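You operate a simulated robot arm through the tools that you are given. There is no shell and no other tool.

You are at the controls of a simulated two-armed robot. One attempt, no reset.

## Task
Pick up the orange box from the top of the grey bench with one hand, pass it to the other hand and put it on the shelf under the bench drawer.
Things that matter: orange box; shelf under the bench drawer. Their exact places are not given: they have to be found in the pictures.

It is judged by the outcome, as a careful person would: the job done as asked, and still so three seconds after it is handed in. It fails if anything else is knocked over, pushed out of place, dropped, spilled or broken.

## Robot
Two 7-joint arms with two-finger parallel grippers on one trunk, on a base that moves. Base frame: it is fixed to the floor where the robot stands at the start and does not move with it; the origin is under the middle of the robot, x ahead of it, y to its left, z up; the surface under the hand at the start is at about z = 0.8. Readings come in m, degrees, newtons and seconds.
The left shoulder is at the start at [0.02, 0.113, 1.222], the right one opposite. With the tool pointing down near the work surface each hand reaches from about 0.14 to 0.58 m from the robot's upright axis, wherever it stands, measured 20 degrees to its own side. Places, roughly: shelf under the bench drawer [0.6, -0.9, 0.5]. Payload 1.57 kg a hand.
The tool frame of a hand sits at the grasp point between the pads (the TCP): z along the fingers, y along the line on which they close. The tips reach 0.03 m beyond it. The gripper opens to 0.08 m. The fingers are 0.017 m wide and 0.012 m thick; the gripper's body (0.04 by 0.082 m) begins 0.08 m behind the TCP.
Orientation is that of the tool frame in the base frame, as [roll, pitch, yaw] about the fixed x, y, z axes, in that order (R = Rz(yaw) Ry(pitch) Rx(roll)). With the fingers straight down and closing along the base's y, the tool's x points along the base's -x, its y along +y and its z along -z.

## Interface
- The arms move only by the tool arm_command. It takes "left_moves", "right_moves" or both (then of equal length, played together; a hand with none holds still); each is one flat list of numbers, 6 for each row, row after row: the shift along the base's x, y, z in m, then the turn, a rotation vector about the base's x, y, z in degrees. In form: [x, y, z, wx, wy, wz, x, y, z, wx, wy, wz, ...]. A call has 1 to 20 rows; each row is the pose to reach, as a shift and turn from the pose commanded when the call began. "left_gripper" and "right_gripper" are, for a hand that has rows, the opening, from 0 (shut) to 1 (fully open), set as the call begins (left out, the last holds). Rows are played at 5 a second. More than 0.05 m and 8.6 degrees between two rows, or a gripper value outside its range, and nothing of the call is played. Where a pose cannot be reached the arm comes as near as it can. A force on the tool above 40 N (or 10 N above the force at the start of the call, whichever is more), or a blocked arm, ends the call early, and 0.2 s more pass. Each finger travels about 0.045 m/s and halts on what it meets, pressing with about 24 N; the grip force reading is that of the motor and also rises with nothing between the fingers. The clock runs only during rows and for 0.2 s after the last one: add rows that repeat a pose to give the fingers time. It gives the time, the measured TCP pose, the force on the tool (base axes), the opening and the grip force at its end, in the units of the frame above (readings bear some noise), with the torque about the TCP (base axes, N m) and any sound that the robot's microphone picked up, and new pictures: "show" is both (left out), scene, wrist or none (wrist: the cameras of the hands that moved).
- Cameras (640 x 400 px; columns grow to the right, rows downward): "scene" is now at [0.1003, -0.0124, 1.3497]; the picture's right is [-0.14, -0.99, 0.00], its down [-0.53, 0.07, -0.84] and it looks along [0.84, -0.11, -0.54] (base axes); focal length 266 px, centre (320, 200). "left" rides on the left gripper at [0.072, 0.007, -0.122] in its tool frame; the picture's right is [-0.09, 1.00, 0.00], its down [-0.84, -0.08, -0.54] and it looks along [-0.54, -0.05, 0.84] (tool axes); focal length 238 px, centre (320, 200). "right" rides on the right gripper at [0.072, -0.007, -0.122] in its tool frame; the picture's right is [0.09, 1.00, 0.00], its down [-0.84, 0.08, -0.54] and it looks along [-0.54, 0.05, 0.84] (tool axes); focal length 238 px, centre (320, 200).
- slide_trunk(by): moves the trunk up (or, below 0, down) by that many m; the arms and the scene camera ride with it, the base frame stays. It gives what a move gives, with no picture.
- steer(legs): drives the robot by 1 to 6 legs, each [ahead, left, turn to the left] in m, m and degrees, along the robot's own axes; the way and the turn of a leg run together, so that a leg with both is an arc; at most 1.5 m and 180 degrees a leg. The arms and the cameras ride along, it lands a little off, and it stops where it bumps. It gives what a move gives, and a new picture of the scene camera.
- turn_head(pan, tilt): turns the head with the scene camera to pan (to the left, within 80 degrees either way) and tilt (down, from -29 to 69), counted from straight ahead of the robot. It gives what a move gives, and a new picture of the scene camera.
- point_at(camera, pixels): there is no depth. For up to 12 entries [column, row, z] of the newest picture of that camera ("zoom" is the newest enlarged one), the place [x, y] in the base frame at which the ray of that pixel passes the height z, good to about 0.002 m. No time passes.
- enlarge(camera, box): a new picture of the part [left, top, right, bottom] of that camera's present view, enlarged. No time passes.
- job_done(): hands the job in; it is judged then, once.

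Unless the task says otherwise, let go and move clear before handing in.

The tools are called after ">>>" as name(argument=value, ...) on one line, values as JSON. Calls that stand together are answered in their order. arm_command: Moves the arms, as the interface text tells. Its arguments: {"type":"object","properties":{"left_moves":{"type":"array","items":{"type":"number"}},"left_gripper":{"type":"number"},"right_moves":{"type":"array","items":{"type":"number"}},"right_gripper":{"type":"number"},"show":{"type":"string","enum":["both","scene","wrist","none"]}},"required":[]} The other tools are called the same way: slide_trunk (by) moves the trunk up or down; steer (legs) drives the base; turn_head (pan, tilt) turns the head that bears the scene camera; point_at (camera, pixels) gives the place at which the rays of pixels pass given heights; enlarge (camera, box) takes an enlarged picture of a part of a camera's view; job_done () hands the job in.

At the start:

```text
time_s: 0.0
left_eef_pos: [0.4915, 0.2227, 1.1114]
left_tcp_rot: [180.0, 0.2, -180.0]
left_force: [-0.4, 0.9, 0.6]
left_ft_torque: [-0.03, 0.02, -0.02]
left_gripper_width: 0.0801
left_grasp_force: 0.0
right_eef_pos: [0.4552, -0.2333, 1.0397]
right_tcp_rot: [180.0, 0.0, 180.0]
right_force: [-0.2, 0.3, -0.3]
right_ft_torque: [-0.01, -0.01, 0.01]
right_gripper_width: 0.08
right_grasp_force: 0.1
trunk travel left (down, up): [-0.275, 0.295]
robot x, y, heading: [0.0021, -0.0009, -0.0]
head pan, tilt (commanded): [-7.8, 32.5]
```

scene: 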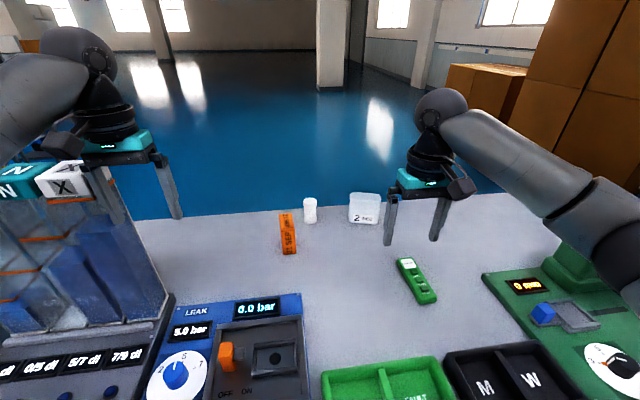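
right: 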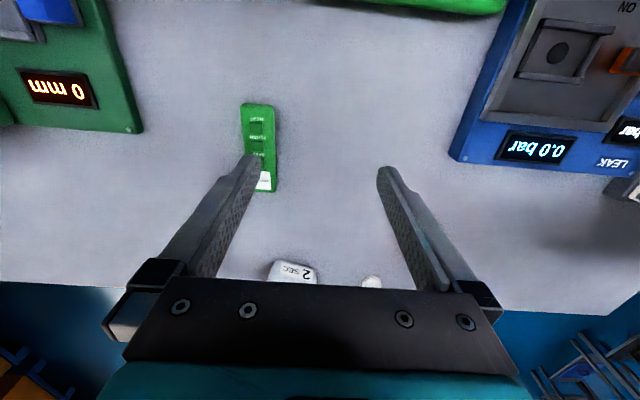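
left: 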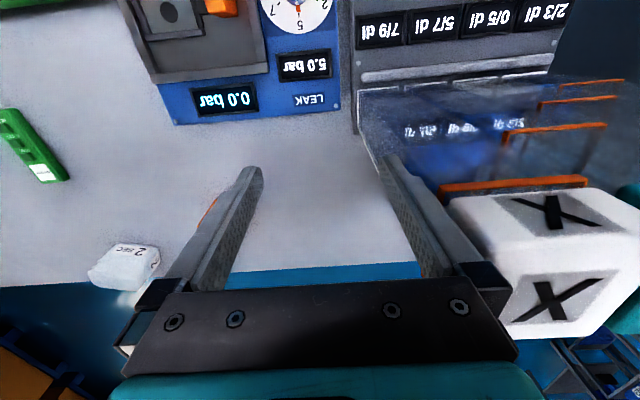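

The scene picture shows an orange block at about (288, 233) on the grey bench, next to a white cup and a white box marked "2 SEC". I'll enlarge that part and estimate where the block sits.

>>> enlarge(camera="scene", box=[240, 180, 400, 280])

>>> point_at(camera="scene", pixels=[[283, 254, 0.8], [296, 254, 0.8], [279, 214, 0.8], [292, 212, 0.8], [310, 222, 0.8], [362, 222, 0.8], [415, 300, 0.8]])

```text
4.00 times, centred on (320, 230) of scene
```

zoom: 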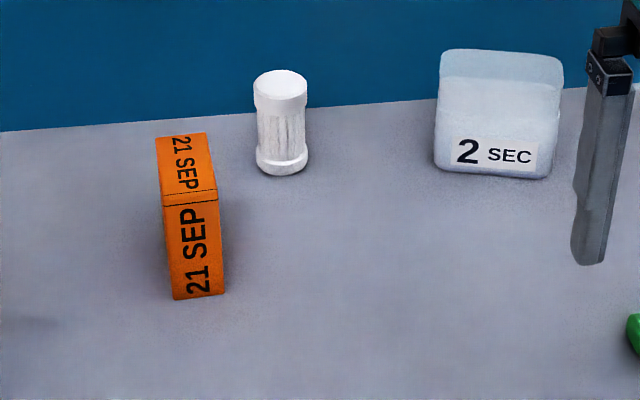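

```text
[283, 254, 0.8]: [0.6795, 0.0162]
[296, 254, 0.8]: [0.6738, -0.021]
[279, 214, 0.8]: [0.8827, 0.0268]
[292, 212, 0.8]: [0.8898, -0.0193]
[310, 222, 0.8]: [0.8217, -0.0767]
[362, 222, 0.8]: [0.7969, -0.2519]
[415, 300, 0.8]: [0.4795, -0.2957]
```

The orange box stands with its front bottom edge near x=0.68, y=0, and its far side towards the bench edge. I'll measure its height using the zoom picture, then look right for the shelf.

>>> point_at(camera="zoom", pixels=[[173, 299, 0.8], [224, 292, 0.8], [163, 207, 0.84], [163, 207, 0.86], [163, 207, 0.88], [217, 200, 0.86], [157, 138, 0.86], [207, 132, 0.86], [157, 138, 0.88], [207, 132, 0.88], [163, 207, 0.9], [217, 200, 0.88]])

>>> turn_head(pan=-60, tilt=40)

```text
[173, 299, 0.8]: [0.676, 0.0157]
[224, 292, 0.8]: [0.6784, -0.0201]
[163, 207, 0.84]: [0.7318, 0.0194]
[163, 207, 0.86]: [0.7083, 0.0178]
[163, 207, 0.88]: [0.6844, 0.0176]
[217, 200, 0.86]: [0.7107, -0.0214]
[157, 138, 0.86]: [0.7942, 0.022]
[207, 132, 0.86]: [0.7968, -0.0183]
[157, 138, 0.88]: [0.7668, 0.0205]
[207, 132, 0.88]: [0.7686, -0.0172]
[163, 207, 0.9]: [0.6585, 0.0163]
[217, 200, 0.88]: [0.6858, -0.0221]
```

```text
time_s: 1.2
left_eef_pos: [0.4913, 0.2227, 1.1112]
left_tcp_rot: [-180.0, 0.0, -179.9]
left_force: [0.1, 0.7, 0.7]
left_ft_torque: [0.0, 0.02, -0.04]
left_gripper_width: 0.0799
left_grasp_force: 0.1
right_eef_pos: [0.4553, -0.2336, 1.0393]
right_tcp_rot: [179.9, 0.0, -179.9]
right_force: [0.4, -1.0, 0.5]
right_ft_torque: [-0.03, 0.0, 0.01]
right_gripper_width: 0.0799
right_grasp_force: 0.1
trunk travel left (down, up): [-0.275, 0.295]
robot x, y, heading: [0.0009, -0.0042, -0.1]
head pan, tilt (commanded): [-60.0, 40.0]
```

scene: 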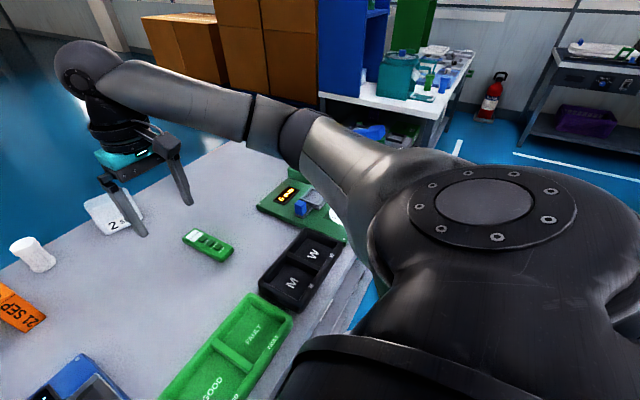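

The box measures about 0.037 m (y) × 0.083 m (x) × 0.085 m tall, centred near (0.72, 0.0). The right arm hides the view to the right, so I'll look straight down at the front edge of the bench first, then further right.

>>> turn_head(pan=0, tilt=65)

>>> turn_head(pan=-80, tilt=20)

```text
time_s: 2.5
left_eef_pos: [0.4915, 0.2224, 1.1104]
left_tcp_rot: [-180.0, 0.0, -179.9]
left_force: [0.1, -1.2, -1.0]
left_ft_torque: [0.01, 0.02, 0.0]
left_gripper_width: 0.0801
left_grasp_force: 0.0
right_eef_pos: [0.4558, -0.2335, 1.0406]
right_tcp_rot: [180.0, 0.0, -180.0]
right_force: [-0.2, 0.1, 0.8]
right_ft_torque: [0.0, -0.04, 0.03]
right_gripper_width: 0.0799
right_grasp_force: 0.1
trunk travel left (down, up): [-0.275, 0.295]
robot x, y, heading: [0.0005, 0.0005, -0.1]
head pan, tilt (commanded): [0.0, 65.0]
```

scene: 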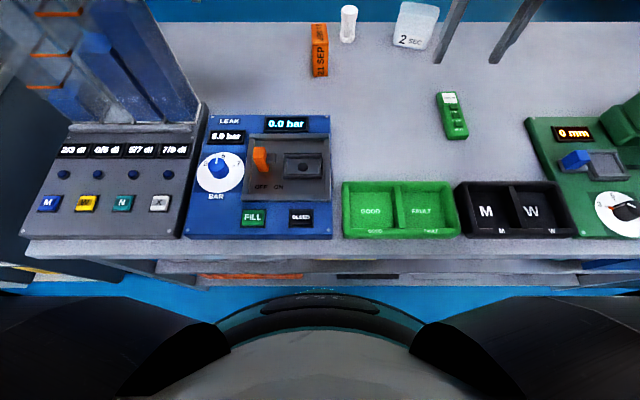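

```text
time_s: 4.0
left_eef_pos: [0.4921, 0.2224, 1.1109]
left_tcp_rot: [180.0, 0.0, -179.9]
left_force: [0.1, -0.5, -0.2]
left_ft_torque: [0.01, -0.03, -0.01]
left_gripper_width: 0.08
left_grasp_force: 0.0
right_eef_pos: [0.4554, -0.2323, 1.0391]
right_tcp_rot: [-179.9, 0.0, 180.0]
right_force: [-0.7, -0.2, -0.1]
right_ft_torque: [-0.01, 0.02, 0.01]
right_gripper_width: 0.08
right_grasp_force: 0.0
trunk travel left (down, up): [-0.275, 0.295]
robot x, y, heading: [0.0017, -0.0002, -0.2]
head pan, tilt (commanded): [-80.0, 20.0]
```

scene: 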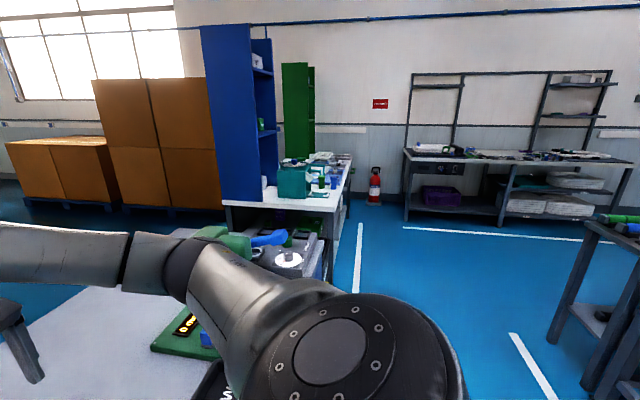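

The bench front edge is at x≈0.23, with shelves and drawers below it, and the shelf must be further right. I'll back away from the bench and move right to look under it.

>>> steer(legs=[[-0.45, 0, 0], [0, -0.6, 0]])

>>> turn_head(pan=-20, tilt=40)

```text
time_s: 9.8
left_eef_pos: [0.0453, -0.3836, 1.1099]
left_tcp_rot: [-180.0, 0.0, 179.8]
left_force: [-0.5, -0.2, -0.9]
left_ft_torque: [0.0, 0.0, -0.02]
left_gripper_width: 0.0801
left_grasp_force: 0.0
right_eef_pos: [0.0069, -0.8373, 1.0386]
right_tcp_rot: [-180.0, 0.0, 179.7]
right_force: [-0.1, -0.2, 0.0]
right_ft_torque: [0.04, -0.04, 0.0]
right_gripper_width: 0.0801
right_grasp_force: 0.0
trunk travel left (down, up): [-0.275, 0.295]
robot x, y, heading: [-0.4484, -0.6022, -0.3]
head pan, tilt (commanded): [-80.0, 20.0]
```

scene: 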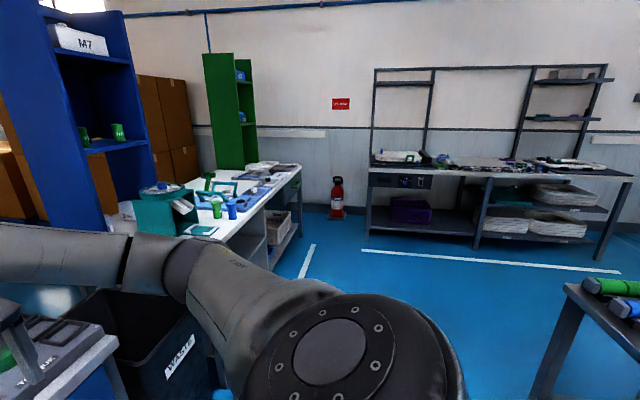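

```text
time_s: 11.1
left_eef_pos: [0.0462, -0.3833, 1.1096]
left_tcp_rot: [-180.0, 0.0, 179.9]
left_force: [0.2, 0.0, -0.2]
left_ft_torque: [-0.02, 0.02, 0.04]
left_gripper_width: 0.0801
left_grasp_force: 0.3
right_eef_pos: [0.0072, -0.8368, 1.0396]
right_tcp_rot: [180.0, 0.0, 179.7]
right_force: [-0.1, 0.1, 0.5]
right_ft_torque: [-0.02, 0.0, -0.02]
right_gripper_width: 0.08
right_grasp_force: 0.0
trunk travel left (down, up): [-0.275, 0.295]
robot x, y, heading: [-0.4498, -0.6049, -0.1]
head pan, tilt (commanded): [-20.0, 40.0]
```

scene: 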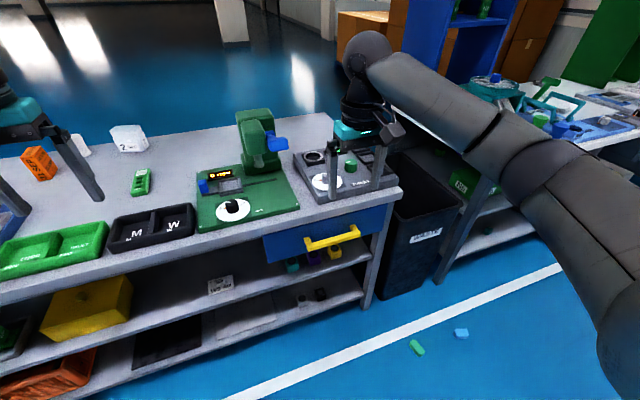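

The bench's right end shows a blue drawer with a yellow handle at (330, 238), and directly under it a shelf with small items at (292, 265) to (335, 250). I'll enlarge that area.

>>> enlarge(camera="scene", box=[190, 190, 410, 328])

>>> point_at(camera="scene", pixels=[[368, 260, 0.5], [270, 287, 0.5], [400, 190, 0.8], [332, 115, 0.8], [262, 240, 0.8], [388, 203, 0.8], [200, 310, 0.5]])

```text
2.90 times, centred on (300, 259) of scene
```

zoom: 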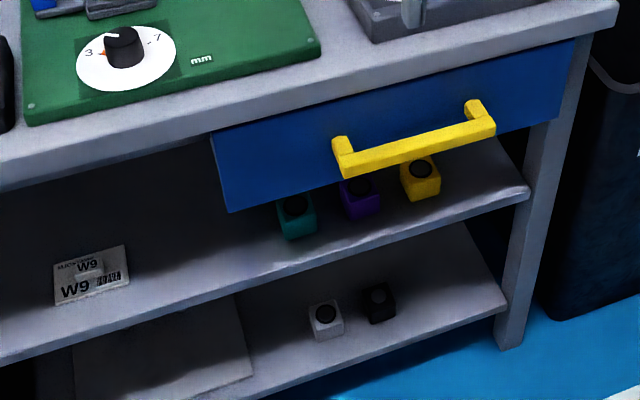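

```text
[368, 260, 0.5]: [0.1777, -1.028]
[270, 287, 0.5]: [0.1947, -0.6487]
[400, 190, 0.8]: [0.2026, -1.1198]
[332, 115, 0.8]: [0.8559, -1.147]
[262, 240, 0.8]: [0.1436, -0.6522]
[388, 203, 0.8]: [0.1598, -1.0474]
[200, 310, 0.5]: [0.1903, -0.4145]
```

Under the blue drawer is an upper shelf (about z=0.5) holding teal, purple and yellow cubes, and below it a lower shelf. I'll back up a bit and lower the trunk to see under the drawer and measure the clearance.

>>> steer(legs=[[-0.2, 0, 0]])

>>> slide_trunk(by=-0.26)

>>> turn_head(pan=-20, tilt=30)

```text
time_s: 12.6
left_eef_pos: [-0.1469, -0.3829, 1.111]
left_tcp_rot: [180.0, 0.0, 179.7]
left_force: [-0.4, 0.5, 0.1]
left_ft_torque: [0.01, -0.04, 0.01]
left_gripper_width: 0.0801
left_grasp_force: 0.2
right_eef_pos: [-0.1864, -0.8372, 1.0407]
right_tcp_rot: [179.9, 0.0, 179.6]
right_force: [-0.1, 0.0, -0.8]
right_ft_torque: [-0.01, -0.02, -0.01]
right_gripper_width: 0.08
right_grasp_force: 0.1
trunk travel left (down, up): [-0.275, 0.295]
robot x, y, heading: [-0.6405, -0.5995, -0.4]
head pan, tilt (commanded): [-20.0, 40.0]
```

scene: 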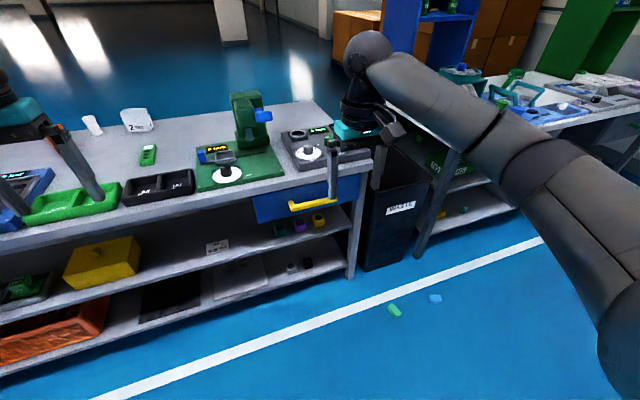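

```text
time_s: 15.3
left_eef_pos: [-0.1462, -0.3825, 0.8507]
left_tcp_rot: [-179.9, 0.0, 179.7]
left_force: [-0.8, -0.7, -0.6]
left_ft_torque: [0.01, -0.04, 0.02]
left_gripper_width: 0.0798
left_grasp_force: 0.0
right_eef_pos: [-0.1853, -0.8372, 0.7806]
right_tcp_rot: [-179.9, 0.0, 179.6]
right_force: [0.8, 0.5, 0.2]
right_ft_torque: [-0.02, -0.02, 0.02]
right_gripper_width: 0.0802
right_grasp_force: 0.0
trunk travel left (down, up): [-0.015, 0.555]
robot x, y, heading: [-0.6396, -0.6028, -0.5]
head pan, tilt (commanded): [-20.0, 40.0]
```

```text
time_s: 16.0
left_eef_pos: [-0.1456, -0.3821, 0.8498]
left_tcp_rot: [-180.0, -0.1, 179.7]
left_force: [-0.3, -0.3, -0.5]
left_ft_torque: [0.04, -0.01, -0.01]
left_gripper_width: 0.0802
left_grasp_force: 0.0
right_eef_pos: [-0.1853, -0.8379, 0.7794]
right_tcp_rot: [180.0, 0.0, 179.7]
right_force: [-0.6, 0.6, -0.1]
right_ft_torque: [-0.01, -0.03, -0.04]
right_gripper_width: 0.0799
right_grasp_force: 0.0
trunk travel left (down, up): [-0.015, 0.555]
robot x, y, heading: [-0.6402, -0.6014, -0.3]
head pan, tilt (commanded): [-20.0, 30.0]
```

scene: 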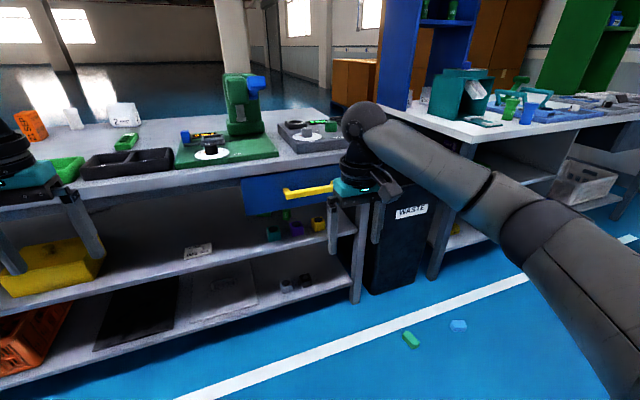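

>>> enlarge(camera="scene", box=[170, 160, 370, 285])

>>> point_at(camera="scene", pixels=[[352, 158, 0.8], [200, 175, 0.8], [355, 232, 0.5], [200, 260, 0.5], [275, 240, 0.5], [297, 235, 0.5], [318, 231, 0.5], [198, 255, 0.5], [350, 230, 0.48]])

```text
3.20 times, centred on (270, 222) of scene
```

zoom: 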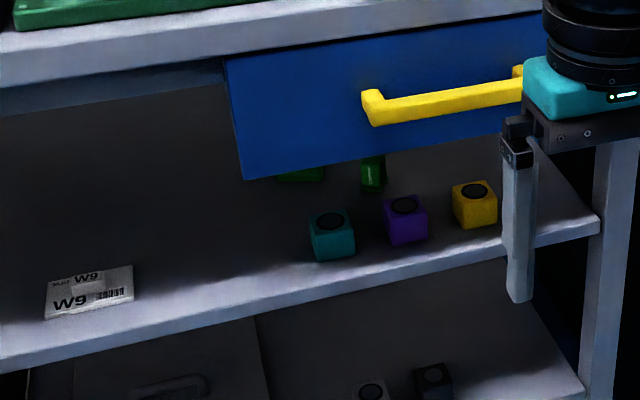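

```text
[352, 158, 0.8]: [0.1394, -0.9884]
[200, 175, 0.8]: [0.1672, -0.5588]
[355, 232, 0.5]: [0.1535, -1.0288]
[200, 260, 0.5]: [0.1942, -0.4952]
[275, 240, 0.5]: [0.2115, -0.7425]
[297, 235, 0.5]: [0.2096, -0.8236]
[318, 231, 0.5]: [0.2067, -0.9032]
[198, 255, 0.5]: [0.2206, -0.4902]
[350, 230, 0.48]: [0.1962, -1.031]
```

The upper shelf has teal, purple and yellow cubes near its front edge, with green things further back. I'll measure the shelf's edge and the drawer's lower edge in the zoom picture.

>>> point_at(camera="zoom", pixels=[[150, 320, 0.45], [150, 320, 0.5], [150, 320, 0.55], [450, 253, 0.45], [450, 253, 0.5], [450, 253, 0.55], [243, 179, 0.6], [243, 179, 0.65], [500, 140, 0.6], [500, 140, 0.65], [150, 40, 0.8], [225, 60, 0.75]])

>>> enlarge(camera="scene", box=[235, 195, 345, 264])

```text
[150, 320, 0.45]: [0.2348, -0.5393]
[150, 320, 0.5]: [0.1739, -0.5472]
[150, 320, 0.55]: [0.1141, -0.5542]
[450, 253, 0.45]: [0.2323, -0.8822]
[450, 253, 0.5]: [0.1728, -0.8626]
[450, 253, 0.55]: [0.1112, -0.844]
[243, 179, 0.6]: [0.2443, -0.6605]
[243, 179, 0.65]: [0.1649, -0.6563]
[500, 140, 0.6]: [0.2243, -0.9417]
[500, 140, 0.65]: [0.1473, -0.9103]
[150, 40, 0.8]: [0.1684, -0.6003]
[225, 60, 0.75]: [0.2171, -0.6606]
```

```text
5.80 times, centred on (290, 230) of scene
```

zoom: 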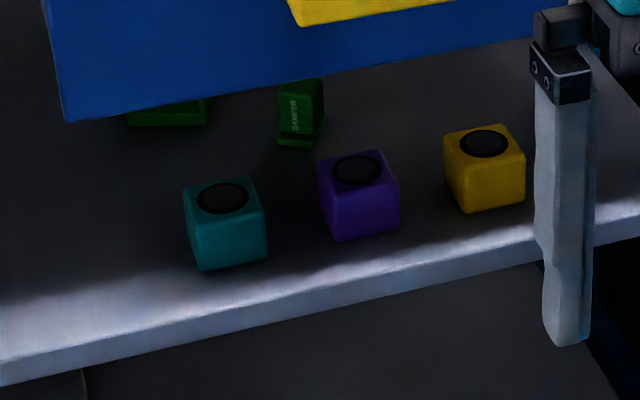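

The shelf front edge is near x≈0.17 and the drawer's underside near z≈0.64, leaving about 0.14 m of clearance. Right of the yellow cube (y≈-0.93 to -1.06) looks free. My plan: the left hand picks the box from the front with a tilted tool, passes it to the right hand, and the right hand places it. First I'll raise the trunk a bit, pitch the left tool forward and test the roll range of the right wrist.

>>> slide_trunk(by=0.12)

>>> arm_command(left_moves=[0, 0, 0, 0, -7.5, 0, 0, 0, 0, 0, -15, 0, 0, 0, 0, 0, -22.5, 0, 0, 0, 0, 0, -30, 0, 0, 0, 0, 0, -37.5, 0, 0, 0, 0, 0, -45, 0, 0, 0, 0, 0, -52.5, 0, 0, 0, 0, 0, -57, 0, 0, 0, 0, 0, -57, 0, 0, 0, 0, 0, -57, 0, 0, 0, 0, 0, -57, 0, 0, 0, 0, 0, -57, 0], right_moves=[0, 0, 0, 0, 0, 7.5, 0, 0, 0, 0, 0, 15, 0, 0, 0, 0, 0, 22.5, 0, 0, 0, 0, 0, 30, 0, 0, 0, 0, 0, 37.5, 0, 0, 0, 0, 0, 45, 0, 0, 0, 0, 0, 52.5, 0, 0, 0, 0, 0, 60, 0, 0, 0, 0, 0, 67.5, 0, 0, 0, 0, 0, 75, 0, 0, 0, 0, 0, 82.5, 0, 0, 0, 0, 0, 90])

```text
time_s: 17.5
left_eef_pos: [-0.1453, -0.3816, 0.9701]
left_tcp_rot: [-180.0, 0.0, 179.7]
left_force: [-0.2, -0.9, -1.1]
left_ft_torque: [-0.01, 0.03, -0.03]
left_gripper_width: 0.0801
left_grasp_force: 0.1
right_eef_pos: [-0.185, -0.8371, 0.8999]
right_tcp_rot: [-180.0, 0.0, 179.8]
right_force: [-0.7, 0.8, -0.6]
right_ft_torque: [-0.01, 0.0, -0.01]
right_gripper_width: 0.08
right_grasp_force: 0.1
trunk travel left (down, up): [-0.135, 0.435]
robot x, y, heading: [-0.6396, -0.6032, -0.2]
head pan, tilt (commanded): [-20.0, 30.0]
```

```text
time_s: 20.1
left_eef_pos: [-0.1456, -0.3825, 0.9718]
left_tcp_rot: [179.6, 57.0, 179.5]
left_force: [-0.5, 0.0, 0.2]
left_ft_torque: [0.03, -0.03, 0.01]
left_gripper_width: 0.0801
left_grasp_force: 0.1
right_eef_pos: [-0.1848, -0.8367, 0.9004]
right_tcp_rot: [180.0, 0.0, -90.2]
right_force: [0.2, 0.6, 0.0]
right_ft_torque: [-0.01, -0.01, 0.01]
right_gripper_width: 0.0801
right_grasp_force: 0.1
trunk travel left (down, up): [-0.135, 0.435]
robot x, y, heading: [-0.6372, -0.6015, -0.3]
head pan, tilt (commanded): [-20.0, 30.0]
```

scene: 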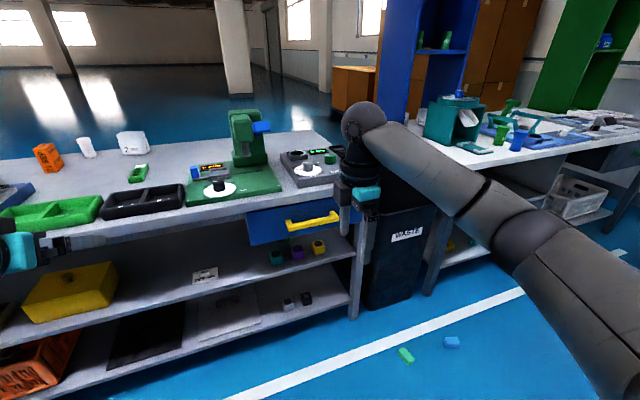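
right: 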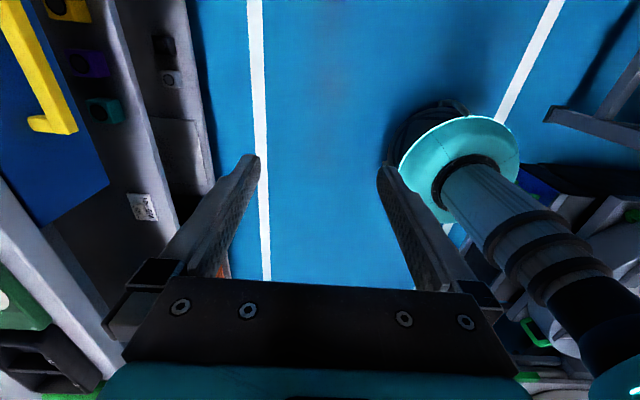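
left: 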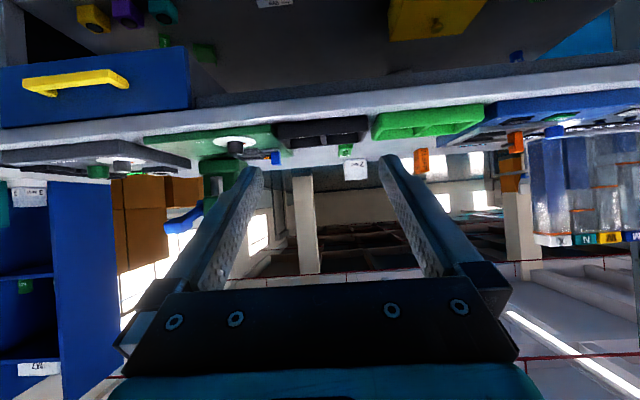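

Both turns were reached cleanly: the left tool is pitched 57° and the right is yawed 90°. I'll turn the right hand by the remaining 90° to check that the camera-up configuration is reachable.

>>> arm_command(right_moves=[0, 0, 0, 0, 0, 7.5, 0, 0, 0, 0, 0, 15, 0, 0, 0, 0, 0, 22.5, 0, 0, 0, 0, 0, 30, 0, 0, 0, 0, 0, 37.5, 0, 0, 0, 0, 0, 45, 0, 0, 0, 0, 0, 52.5, 0, 0, 0, 0, 0, 60, 0, 0, 0, 0, 0, 67.5, 0, 0, 0, 0, 0, 75, 0, 0, 0, 0, 0, 82.5, 0, 0, 0, 0, 0, 90, 0, 0, 0, 0, 0, 90], show="both")

```text
time_s: 22.9
left_eef_pos: [-0.1451, -0.3829, 0.971]
left_tcp_rot: [179.5, 57.0, 179.4]
left_force: [0.6, 0.0, 0.0]
left_ft_torque: [-0.03, 0.0, 0.0]
left_gripper_width: 0.0799
left_grasp_force: 0.1
right_eef_pos: [-0.1842, -0.8378, 0.9004]
right_tcp_rot: [-179.9, 0.0, -0.2]
right_force: [0.4, 0.1, -0.5]
right_ft_torque: [0.02, -0.01, 0.0]
right_gripper_width: 0.0799
right_grasp_force: 0.1
trunk travel left (down, up): [-0.135, 0.435]
robot x, y, heading: [-0.6361, -0.6034, -0.6]
head pan, tilt (commanded): [-20.0, 30.0]
```

scene: 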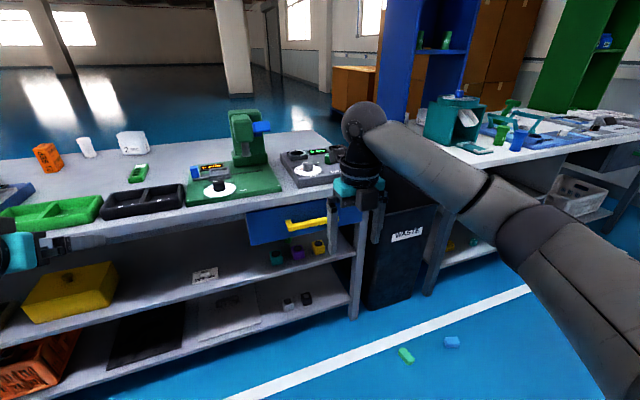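
right: 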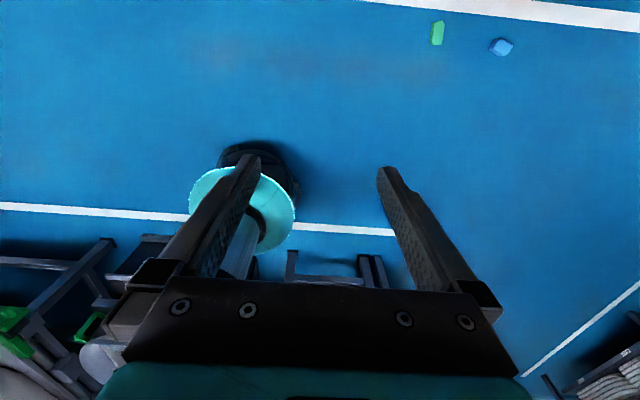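

The camera-up roll is reachable. Next I'll pitch the right tool forward, raise it clear of the bench objects, and locate the obstacles on the bench.

>>> point_at(camera="scene", pixels=[[235, 168, 0.8], [270, 160, 0.8], [190, 205, 0.8], [280, 190, 0.8], [100, 205, 0.8], [10, 230, 0.8], [245, 112, 1.0], [45, 170, 0.8], [130, 152, 0.8], [140, 182, 0.8], [30, 200, 0.8], [350, 175, 0.8]])

>>> arm_command(right_moves=[-0.01, 0, 0.02, 0, -7.5, 0, -0.02, 0, 0.04, 0, -15, 0, -0.03, 0, 0.06, 0, -22.5, 0, -0.04, 0, 0.08, 0, -30, 0, -0.05, 0, 0.1, 0, -37.5, 0, -0.06, 0, 0.12, 0, -45, 0, -0.07, 0, 0.14, 0, -52.5, 0, -0.08, 0, 0.16, 0, -60, 0, -0.09, 0, 0.18, 0, -67.5, 0, -0.1, 0, 0.2, 0, -75, 0, -0.1, 0, 0.2, 0, -82.5, 0, -0.1, 0, 0.2, 0, -90, 0, -0.1, 0, 0.2, 0, -90, 0])

```text
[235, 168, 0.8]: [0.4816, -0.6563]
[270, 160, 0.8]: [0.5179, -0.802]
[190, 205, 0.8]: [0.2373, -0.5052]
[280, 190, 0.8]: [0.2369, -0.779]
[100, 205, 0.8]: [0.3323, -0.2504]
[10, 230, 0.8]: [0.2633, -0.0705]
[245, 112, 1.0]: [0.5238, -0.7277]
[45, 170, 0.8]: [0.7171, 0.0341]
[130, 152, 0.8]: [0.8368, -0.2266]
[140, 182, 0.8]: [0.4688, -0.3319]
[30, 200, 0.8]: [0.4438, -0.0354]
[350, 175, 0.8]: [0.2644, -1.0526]
```

```text
time_s: 25.7
left_eef_pos: [-0.1458, -0.3822, 0.9713]
left_tcp_rot: [179.6, 57.0, 179.5]
left_force: [0.2, 0.3, -0.1]
left_ft_torque: [0.03, 0.01, 0.02]
left_gripper_width: 0.0799
left_grasp_force: 0.0
right_eef_pos: [-0.2108, -0.8848, 1.1151]
right_tcp_rot: [-94.3, -89.7, -85.6]
right_force: [0.5, 0.1, 0.1]
right_ft_torque: [-0.01, 0.01, 0.02]
right_gripper_width: 0.08
right_grasp_force: 0.1
right hand out of reach, approached as far as the arm can: row 7, 8, 9, 10, 11, 12, 13
trunk travel left (down, up): [-0.135, 0.435]
robot x, y, heading: [-0.6389, -0.6021, -0.1]
head pan, tilt (commanded): [-20.0, 30.0]
```

scene: 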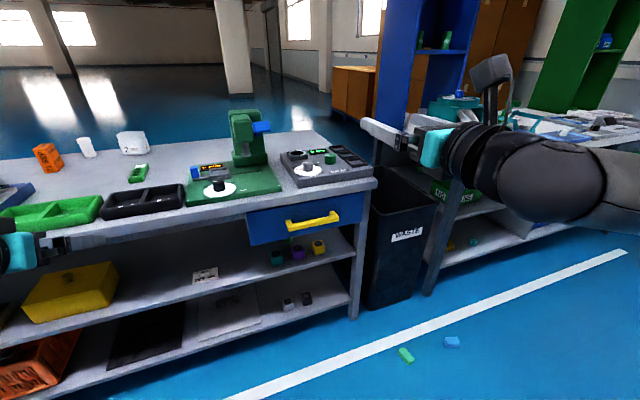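
right: 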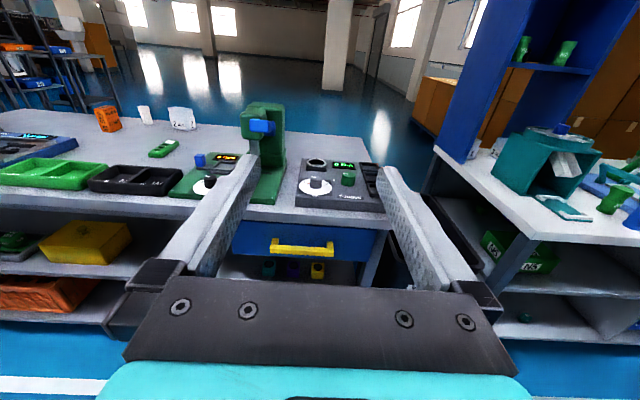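

The right hand now points forward with its camera bracket up (dark tab at (490, 75)), and its view shows the drawer at (300, 245) with the cubes below. I'll enlarge this view and measure edges for triangulation.

>>> enlarge(camera="right", box=[225, 205, 385, 295])

>>> enlarge(camera="scene", box=[200, 160, 400, 285])

```text
4.00 times, centred on (305, 250) of right
```

zoom: 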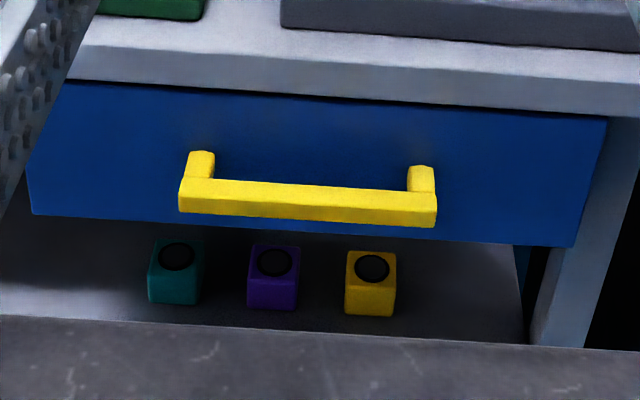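

```text
3.20 times, centred on (300, 222) of scene
```

zoom: 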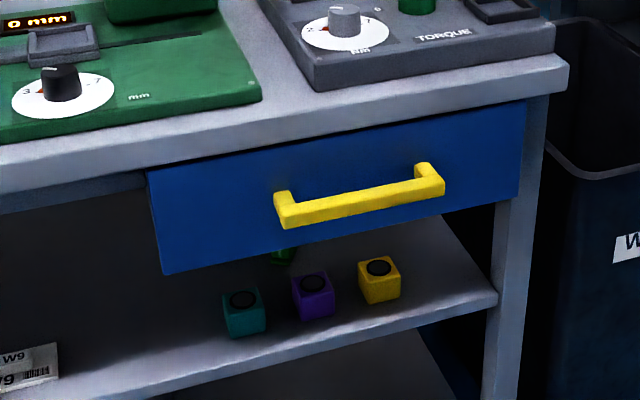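

>>> point_at(camera="zoom", pixels=[[568, 62, 0.8], [150, 139, 0.8], [497, 294, 0.5], [497, 294, 0.47], [230, 355, 0.5], [230, 355, 0.47], [165, 275, 0.64], [520, 202, 0.64], [165, 275, 0.6], [520, 202, 0.6], [383, 303, 0.5], [383, 303, 0.47]])

>>> point_at(camera="right", pixels=[[385, 227, 0.8], [245, 217, 0.8], [233, 258.5, 0.64], [368, 266, 0.64], [233, 258.5, 0.6], [368, 266, 0.6], [230, 284, 0.5], [356, 291, 0.5], [230, 284, 0.47], [356, 291, 0.47]])

```text
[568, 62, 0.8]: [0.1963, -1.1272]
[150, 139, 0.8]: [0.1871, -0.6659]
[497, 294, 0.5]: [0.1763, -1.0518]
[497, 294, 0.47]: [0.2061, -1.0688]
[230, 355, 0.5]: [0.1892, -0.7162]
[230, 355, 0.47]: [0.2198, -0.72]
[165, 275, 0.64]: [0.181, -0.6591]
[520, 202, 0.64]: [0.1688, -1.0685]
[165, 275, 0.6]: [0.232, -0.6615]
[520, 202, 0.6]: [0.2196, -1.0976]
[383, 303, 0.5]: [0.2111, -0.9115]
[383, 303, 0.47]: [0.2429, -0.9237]
```

```text
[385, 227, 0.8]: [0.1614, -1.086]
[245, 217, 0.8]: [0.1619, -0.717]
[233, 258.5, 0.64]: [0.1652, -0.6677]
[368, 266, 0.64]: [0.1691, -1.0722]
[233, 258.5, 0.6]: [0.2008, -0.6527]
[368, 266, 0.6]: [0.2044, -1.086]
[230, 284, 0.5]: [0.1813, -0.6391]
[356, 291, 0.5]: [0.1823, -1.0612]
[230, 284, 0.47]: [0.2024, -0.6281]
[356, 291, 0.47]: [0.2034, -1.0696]
```

Triangulation puts the drawer front at x≈0.17 and its underside at z≈0.64. Before driving up to the bench I'll check how the left arm and its elbow are posed.

>>> turn_head(pan=40, tilt=45)

>>> turn_head(pan=-50, tilt=50)

```text
time_s: 27.0
left_eef_pos: [-0.1458, -0.3819, 0.9705]
left_tcp_rot: [179.6, 56.8, 179.4]
left_force: [-0.6, -0.4, -0.2]
left_ft_torque: [-0.04, 0.0, -0.02]
left_gripper_width: 0.0802
left_grasp_force: 0.1
right_eef_pos: [-0.2102, -0.8855, 1.1133]
right_tcp_rot: [-91.1, -89.7, -88.8]
right_force: [0.4, -0.7, -0.4]
right_ft_torque: [0.03, 0.02, 0.01]
right_gripper_width: 0.0798
right_grasp_force: 0.1
trunk travel left (down, up): [-0.135, 0.435]
robot x, y, heading: [-0.6416, -0.5984, -0.4]
head pan, tilt (commanded): [40.0, 45.0]
```

scene: 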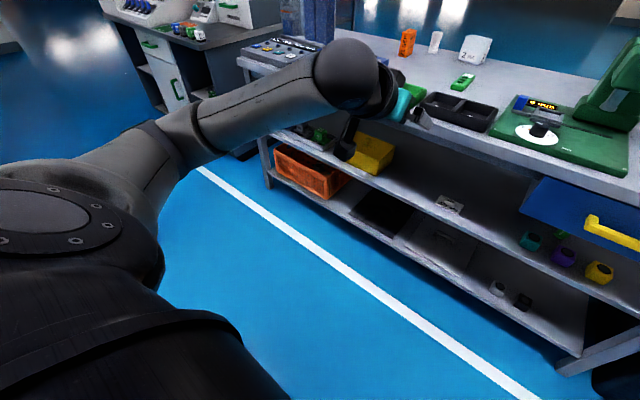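

```text
time_s: 28.6
left_eef_pos: [-0.1458, -0.3813, 0.9703]
left_tcp_rot: [179.5, 57.0, 179.5]
left_force: [0.4, -0.1, -0.3]
left_ft_torque: [0.01, 0.0, 0.01]
left_gripper_width: 0.0799
left_grasp_force: 0.0
right_eef_pos: [-0.2098, -0.8852, 1.1128]
right_tcp_rot: [-92.1, -89.6, -87.8]
right_force: [0.0, 0.2, -0.2]
right_ft_torque: [-0.01, 0.03, 0.0]
right_gripper_width: 0.08
right_grasp_force: 0.1
trunk travel left (down, up): [-0.135, 0.435]
robot x, y, heading: [-0.6386, -0.6024, -0.5]
head pan, tilt (commanded): [-50.0, 50.0]
```

scene: 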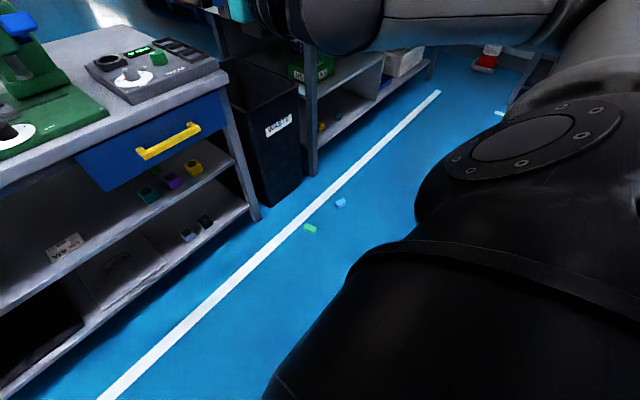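

Both elbows are out to the sides at about shoulder height, well above the bench. I'll drive left until I'm lined up with the orange box, and partway forward.

>>> steer(legs=[[0, 0.47, 0.4], [0.38, 0, 0]])

>>> turn_head(pan=5, tilt=30)

```text
time_s: 33.4
left_eef_pos: [0.2369, 0.0736, 0.9715]
left_tcp_rot: [179.7, 56.9, 179.4]
left_force: [0.8, -0.4, 0.0]
left_ft_torque: [-0.02, 0.0, 0.0]
left_gripper_width: 0.08
left_grasp_force: 0.0
right_eef_pos: [0.171, -0.4293, 1.1147]
right_tcp_rot: [-93.5, -89.7, -86.7]
right_force: [-0.3, 0.0, 0.0]
right_ft_torque: [-0.01, -0.02, 0.03]
right_gripper_width: 0.0801
right_grasp_force: 0.1
trunk travel left (down, up): [-0.135, 0.435]
robot x, y, heading: [-0.2585, -0.1465, -0.4]
head pan, tilt (commanded): [-50.0, 50.0]
```

scene: 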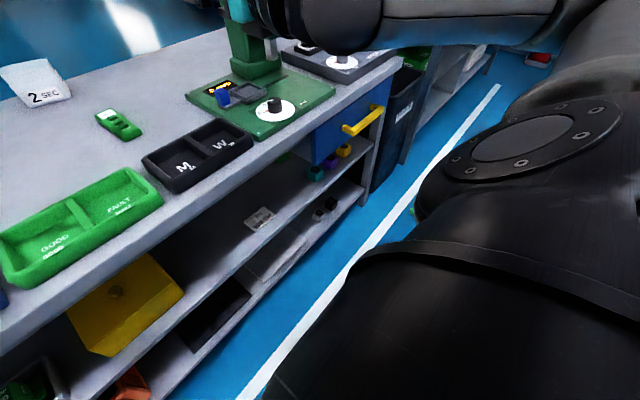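

```text
time_s: 34.6
left_eef_pos: [0.2357, 0.0733, 0.9708]
left_tcp_rot: [179.6, 56.9, 179.4]
left_force: [-0.6, 0.0, 1.3]
left_ft_torque: [0.0, 0.02, 0.01]
left_gripper_width: 0.08
left_grasp_force: 0.1
right_eef_pos: [0.171, -0.4278, 1.1135]
right_tcp_rot: [-91.1, -89.7, -89.0]
right_force: [-0.5, 0.8, 0.0]
right_ft_torque: [-0.03, 0.01, 0.02]
right_gripper_width: 0.0802
right_grasp_force: 0.1
trunk travel left (down, up): [-0.135, 0.435]
robot x, y, heading: [-0.2601, -0.1442, -0.8]
head pan, tilt (commanded): [5.0, 30.0]
```

scene: 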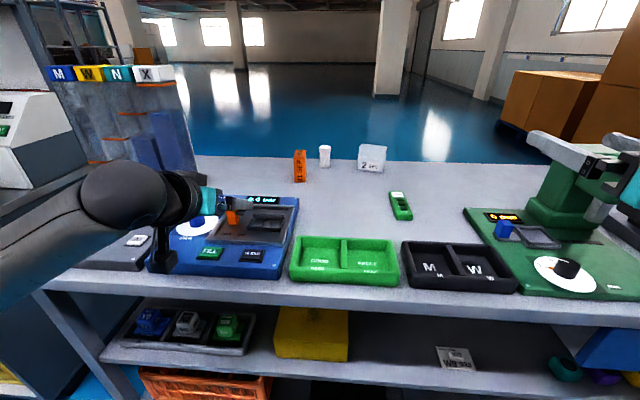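

The robot stands at (-0.26, -0.145) with the orange box at (299, 167). I'll measure the box again from here before moving closer.

>>> enlarge(camera="scene", box=[260, 130, 356, 190])

```text
6.67 times, centred on (308, 160) of scene
```

zoom: 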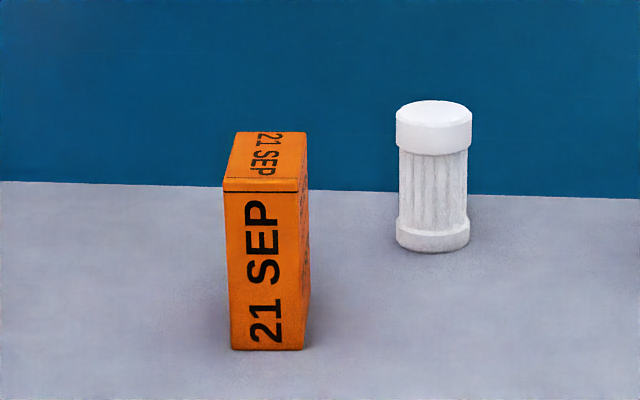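

>>> point_at(camera="zoom", pixels=[[231, 350, 0.8], [302, 350, 0.8], [313, 308, 0.8], [224, 181, 0.88], [298, 181, 0.88], [224, 181, 0.89], [298, 181, 0.89], [236, 133, 0.89], [307, 133, 0.89], [236, 133, 0.88], [307, 133, 0.88], [432, 252, 0.8]])

>>> steer(legs=[[0.17, 0, 0.6]])

```text
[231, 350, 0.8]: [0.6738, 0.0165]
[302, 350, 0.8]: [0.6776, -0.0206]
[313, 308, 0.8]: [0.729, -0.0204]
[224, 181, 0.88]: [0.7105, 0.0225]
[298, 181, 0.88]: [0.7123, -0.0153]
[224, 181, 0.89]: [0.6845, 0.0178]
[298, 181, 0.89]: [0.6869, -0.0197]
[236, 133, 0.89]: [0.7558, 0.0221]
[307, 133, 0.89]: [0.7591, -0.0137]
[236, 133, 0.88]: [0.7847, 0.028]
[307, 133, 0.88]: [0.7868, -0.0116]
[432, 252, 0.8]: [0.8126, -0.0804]
```

```text
time_s: 36.1
left_eef_pos: [0.3983, 0.0777, 0.9711]
left_tcp_rot: [179.6, 56.9, 180.0]
left_force: [0.5, 0.3, 0.3]
left_ft_torque: [-0.05, 0.02, -0.01]
left_gripper_width: 0.0801
left_grasp_force: 0.0
right_eef_pos: [0.339, -0.4246, 1.1135]
right_tcp_rot: [-94.3, -89.7, -85.1]
right_force: [0.0, 0.5, -0.8]
right_ft_torque: [-0.03, 0.02, 0.03]
right_gripper_width: 0.0801
right_grasp_force: 0.1
trunk travel left (down, up): [-0.135, 0.435]
robot x, y, heading: [-0.0917, -0.1458, 0.3]
head pan, tilt (commanded): [5.0, 30.0]
```

scene: 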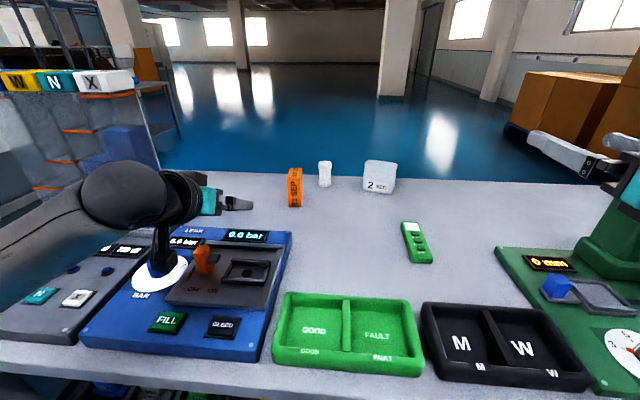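

The box spans x≈0.676–0.755 and y≈-0.02–0.018, with its top near z≈0.89, and it is turned about +4°. I'll drive to x≈0, which the robot occupied safely at the start.

>>> steer(legs=[[0.085, 0, 0]])

>>> enlarge(camera="scene", box=[256, 160, 384, 240])

```text
time_s: 37.2
left_eef_pos: [0.4842, 0.0774, 0.9694]
left_tcp_rot: [179.5, 56.9, 179.9]
left_force: [0.0, -0.9, -1.0]
left_ft_torque: [0.03, -0.03, -0.01]
left_gripper_width: 0.08
left_grasp_force: 0.0
right_eef_pos: [0.4245, -0.4249, 1.1147]
right_tcp_rot: [-95.1, -89.7, -84.5]
right_force: [-0.4, 0.4, -0.6]
right_ft_torque: [0.03, 0.0, -0.06]
right_gripper_width: 0.0798
right_grasp_force: 0.2
trunk travel left (down, up): [-0.135, 0.435]
robot x, y, heading: [-0.0094, -0.1438, 0.0]
head pan, tilt (commanded): [5.0, 30.0]
```

scene: 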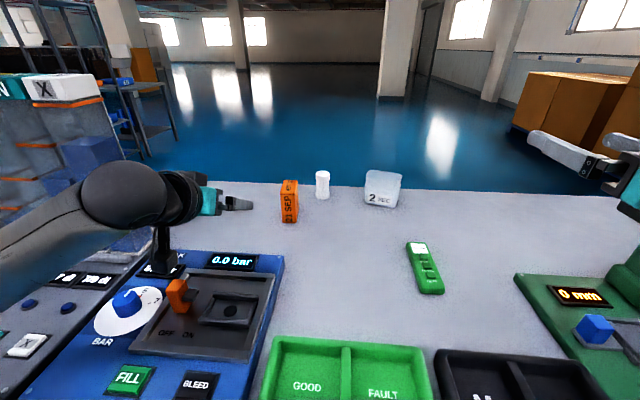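

```text
5.00 times, centred on (320, 200) of scene
```

zoom: 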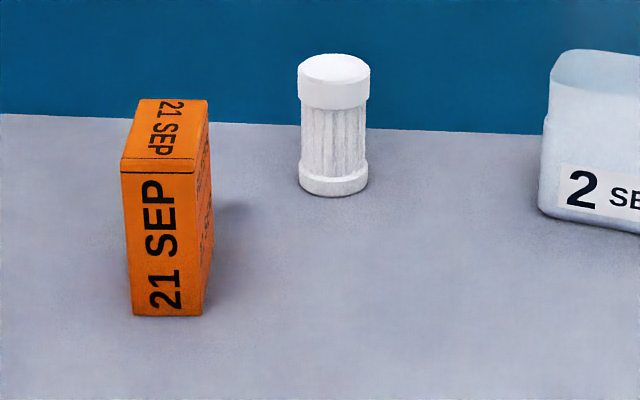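

>>> point_at(camera="zoom", pixels=[[133, 315, 0.8], [202, 315, 0.8], [213, 244, 0.8], [122, 162, 0.88], [196, 162, 0.88], [122, 162, 0.89], [196, 162, 0.89], [138, 100, 0.89], [208, 100, 0.89], [138, 100, 0.88], [208, 100, 0.88], [333, 193, 0.8]])

```text
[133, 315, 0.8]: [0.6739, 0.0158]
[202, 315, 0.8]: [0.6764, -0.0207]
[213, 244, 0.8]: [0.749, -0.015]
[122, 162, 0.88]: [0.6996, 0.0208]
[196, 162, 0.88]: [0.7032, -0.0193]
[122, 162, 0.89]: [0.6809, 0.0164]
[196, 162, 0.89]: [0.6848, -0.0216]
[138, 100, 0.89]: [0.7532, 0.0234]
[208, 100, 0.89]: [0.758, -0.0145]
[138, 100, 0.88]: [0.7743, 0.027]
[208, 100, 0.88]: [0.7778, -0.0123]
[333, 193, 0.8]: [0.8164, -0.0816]
```

The box centre works out to about (0.7125, 0.001, 0.8465), turned about +5°. I'll move the left hand to a pre-grasp point 8 cm back along its 33° downward line, fully open, and check with the wrist camera.

>>> arm_command(left_moves=[0.03, -0.021, -0.005, 0, 0, 1.5, 0.06, -0.042, -0.015, 0, 0, 3, 0.09, -0.063, -0.03, 0, 0, 4, 0.115, -0.084, -0.045, 0, 0, 5, 0.143, -0.084, -0.067, 0, 0, 5, 0.143, -0.084, -0.067, 0, 0, 5, 0.143, -0.084, -0.067, 0, 0, 5], left_gripper=1)

```text
time_s: 38.8
left_eef_pos: [0.6267, -0.0059, 0.9022]
left_tcp_rot: [179.6, 57.0, -175.0]
left_force: [0.2, -0.1, 0.0]
left_ft_torque: [0.01, -0.03, 0.0]
left_gripper_width: 0.08
left_grasp_force: 0.1
right_eef_pos: [0.4231, -0.427, 1.114]
right_tcp_rot: [-90.0, -89.7, -89.6]
right_force: [-0.6, -1.4, 0.0]
right_ft_torque: [0.01, 0.01, 0.01]
right_gripper_width: 0.0799
right_grasp_force: 0.0
trunk travel left (down, up): [-0.135, 0.435]
robot x, y, heading: [-0.0096, -0.1453, -0.0]
head pan, tilt (commanded): [5.0, 30.0]
```

scene: 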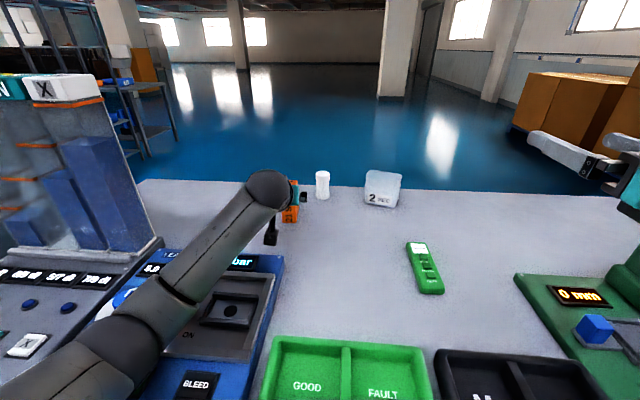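
left: 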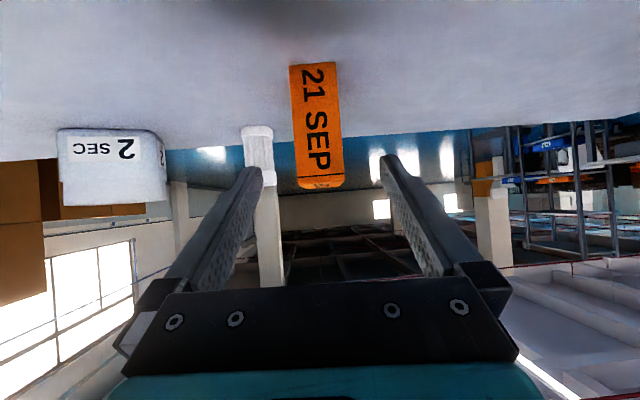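

The box sits centred between the open fingers in the left wrist view (columns 291–342, fingers about 255–388). I'll advance 8 cm along the tool direction without closing yet.

>>> arm_command(left_moves=[0.0168, 0.0015, -0.0109, 0, 0, 0, 0.0335, 0.003, -0.0218, 0, 0, 0, 0.0503, 0.0045, -0.0327, 0, 0, 0, 0.067, 0.006, -0.0436, 0, 0, 0, 0.067, 0.006, -0.0436, 0, 0, 0], left_gripper=1)

```text
time_s: 40.0
left_eef_pos: [0.6943, 0.0005, 0.8596]
left_tcp_rot: [179.5, 57.0, -175.2]
left_force: [0.1, -0.1, -0.3]
left_ft_torque: [0.01, 0.01, -0.03]
left_gripper_width: 0.08
left_grasp_force: 0.1
right_eef_pos: [0.4234, -0.4253, 1.1141]
right_tcp_rot: [-90.7, -89.8, -88.7]
right_force: [-0.3, -0.2, 0.6]
right_ft_torque: [-0.01, 0.03, -0.04]
right_gripper_width: 0.0799
right_grasp_force: 0.1
trunk travel left (down, up): [-0.135, 0.435]
robot x, y, heading: [-0.0096, -0.1464, -0.1]
head pan, tilt (commanded): [5.0, 30.0]
```

scene: 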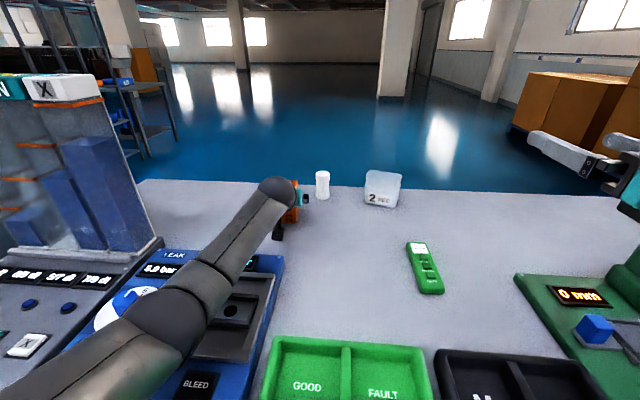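
left: 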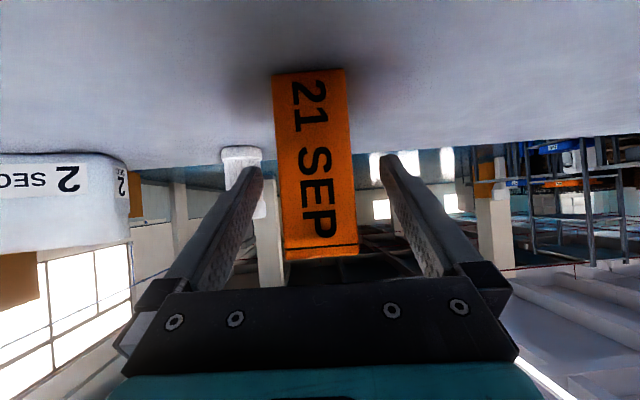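

The box is between the fingers (columns 275–355), about 3 mm off centre. I'm closing the left gripper and holding still.

>>> arm_command(left_moves=[0, 0, 0, 0, 0, 0, 0, 0, 0, 0, 0, 0, 0, 0, 0, 0, 0, 0, 0, 0, 0, 0, 0, 0, 0, 0, 0, 0, 0, 0, 0, 0, 0, 0, 0, 0], left_gripper=0)

```text
time_s: 41.4
left_eef_pos: [0.694, -0.0005, 0.8605]
left_tcp_rot: [179.6, 57.0, -175.1]
left_force: [0.7, -1.0, 0.6]
left_ft_torque: [-0.12, -0.08, -0.04]
left_gripper_width: 0.0377
left_grasp_force: 23.6
right_eef_pos: [0.423, -0.4255, 1.1156]
right_tcp_rot: [-90.3, -89.7, -89.2]
right_force: [0.3, 0.3, 0.8]
right_ft_torque: [0.03, -0.01, -0.02]
right_gripper_width: 0.0798
right_grasp_force: 0.1
trunk travel left (down, up): [-0.135, 0.435]
robot x, y, heading: [-0.0102, -0.1464, -0.3]
head pan, tilt (commanded): [5.0, 30.0]
```

scene: 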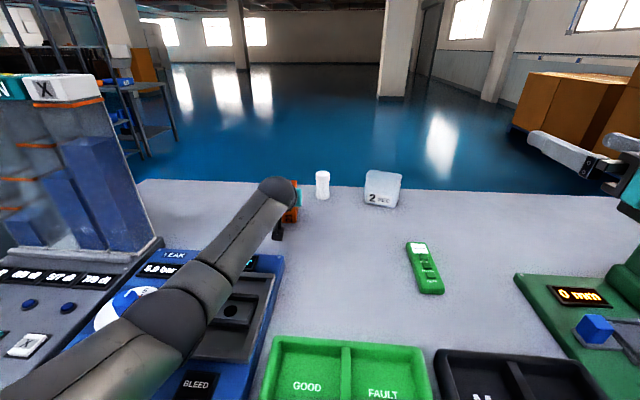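
left: 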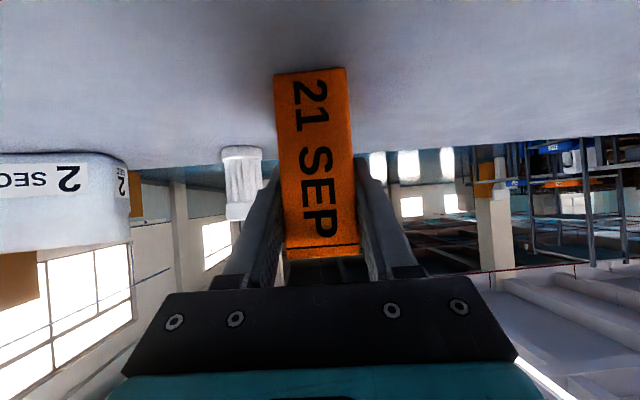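

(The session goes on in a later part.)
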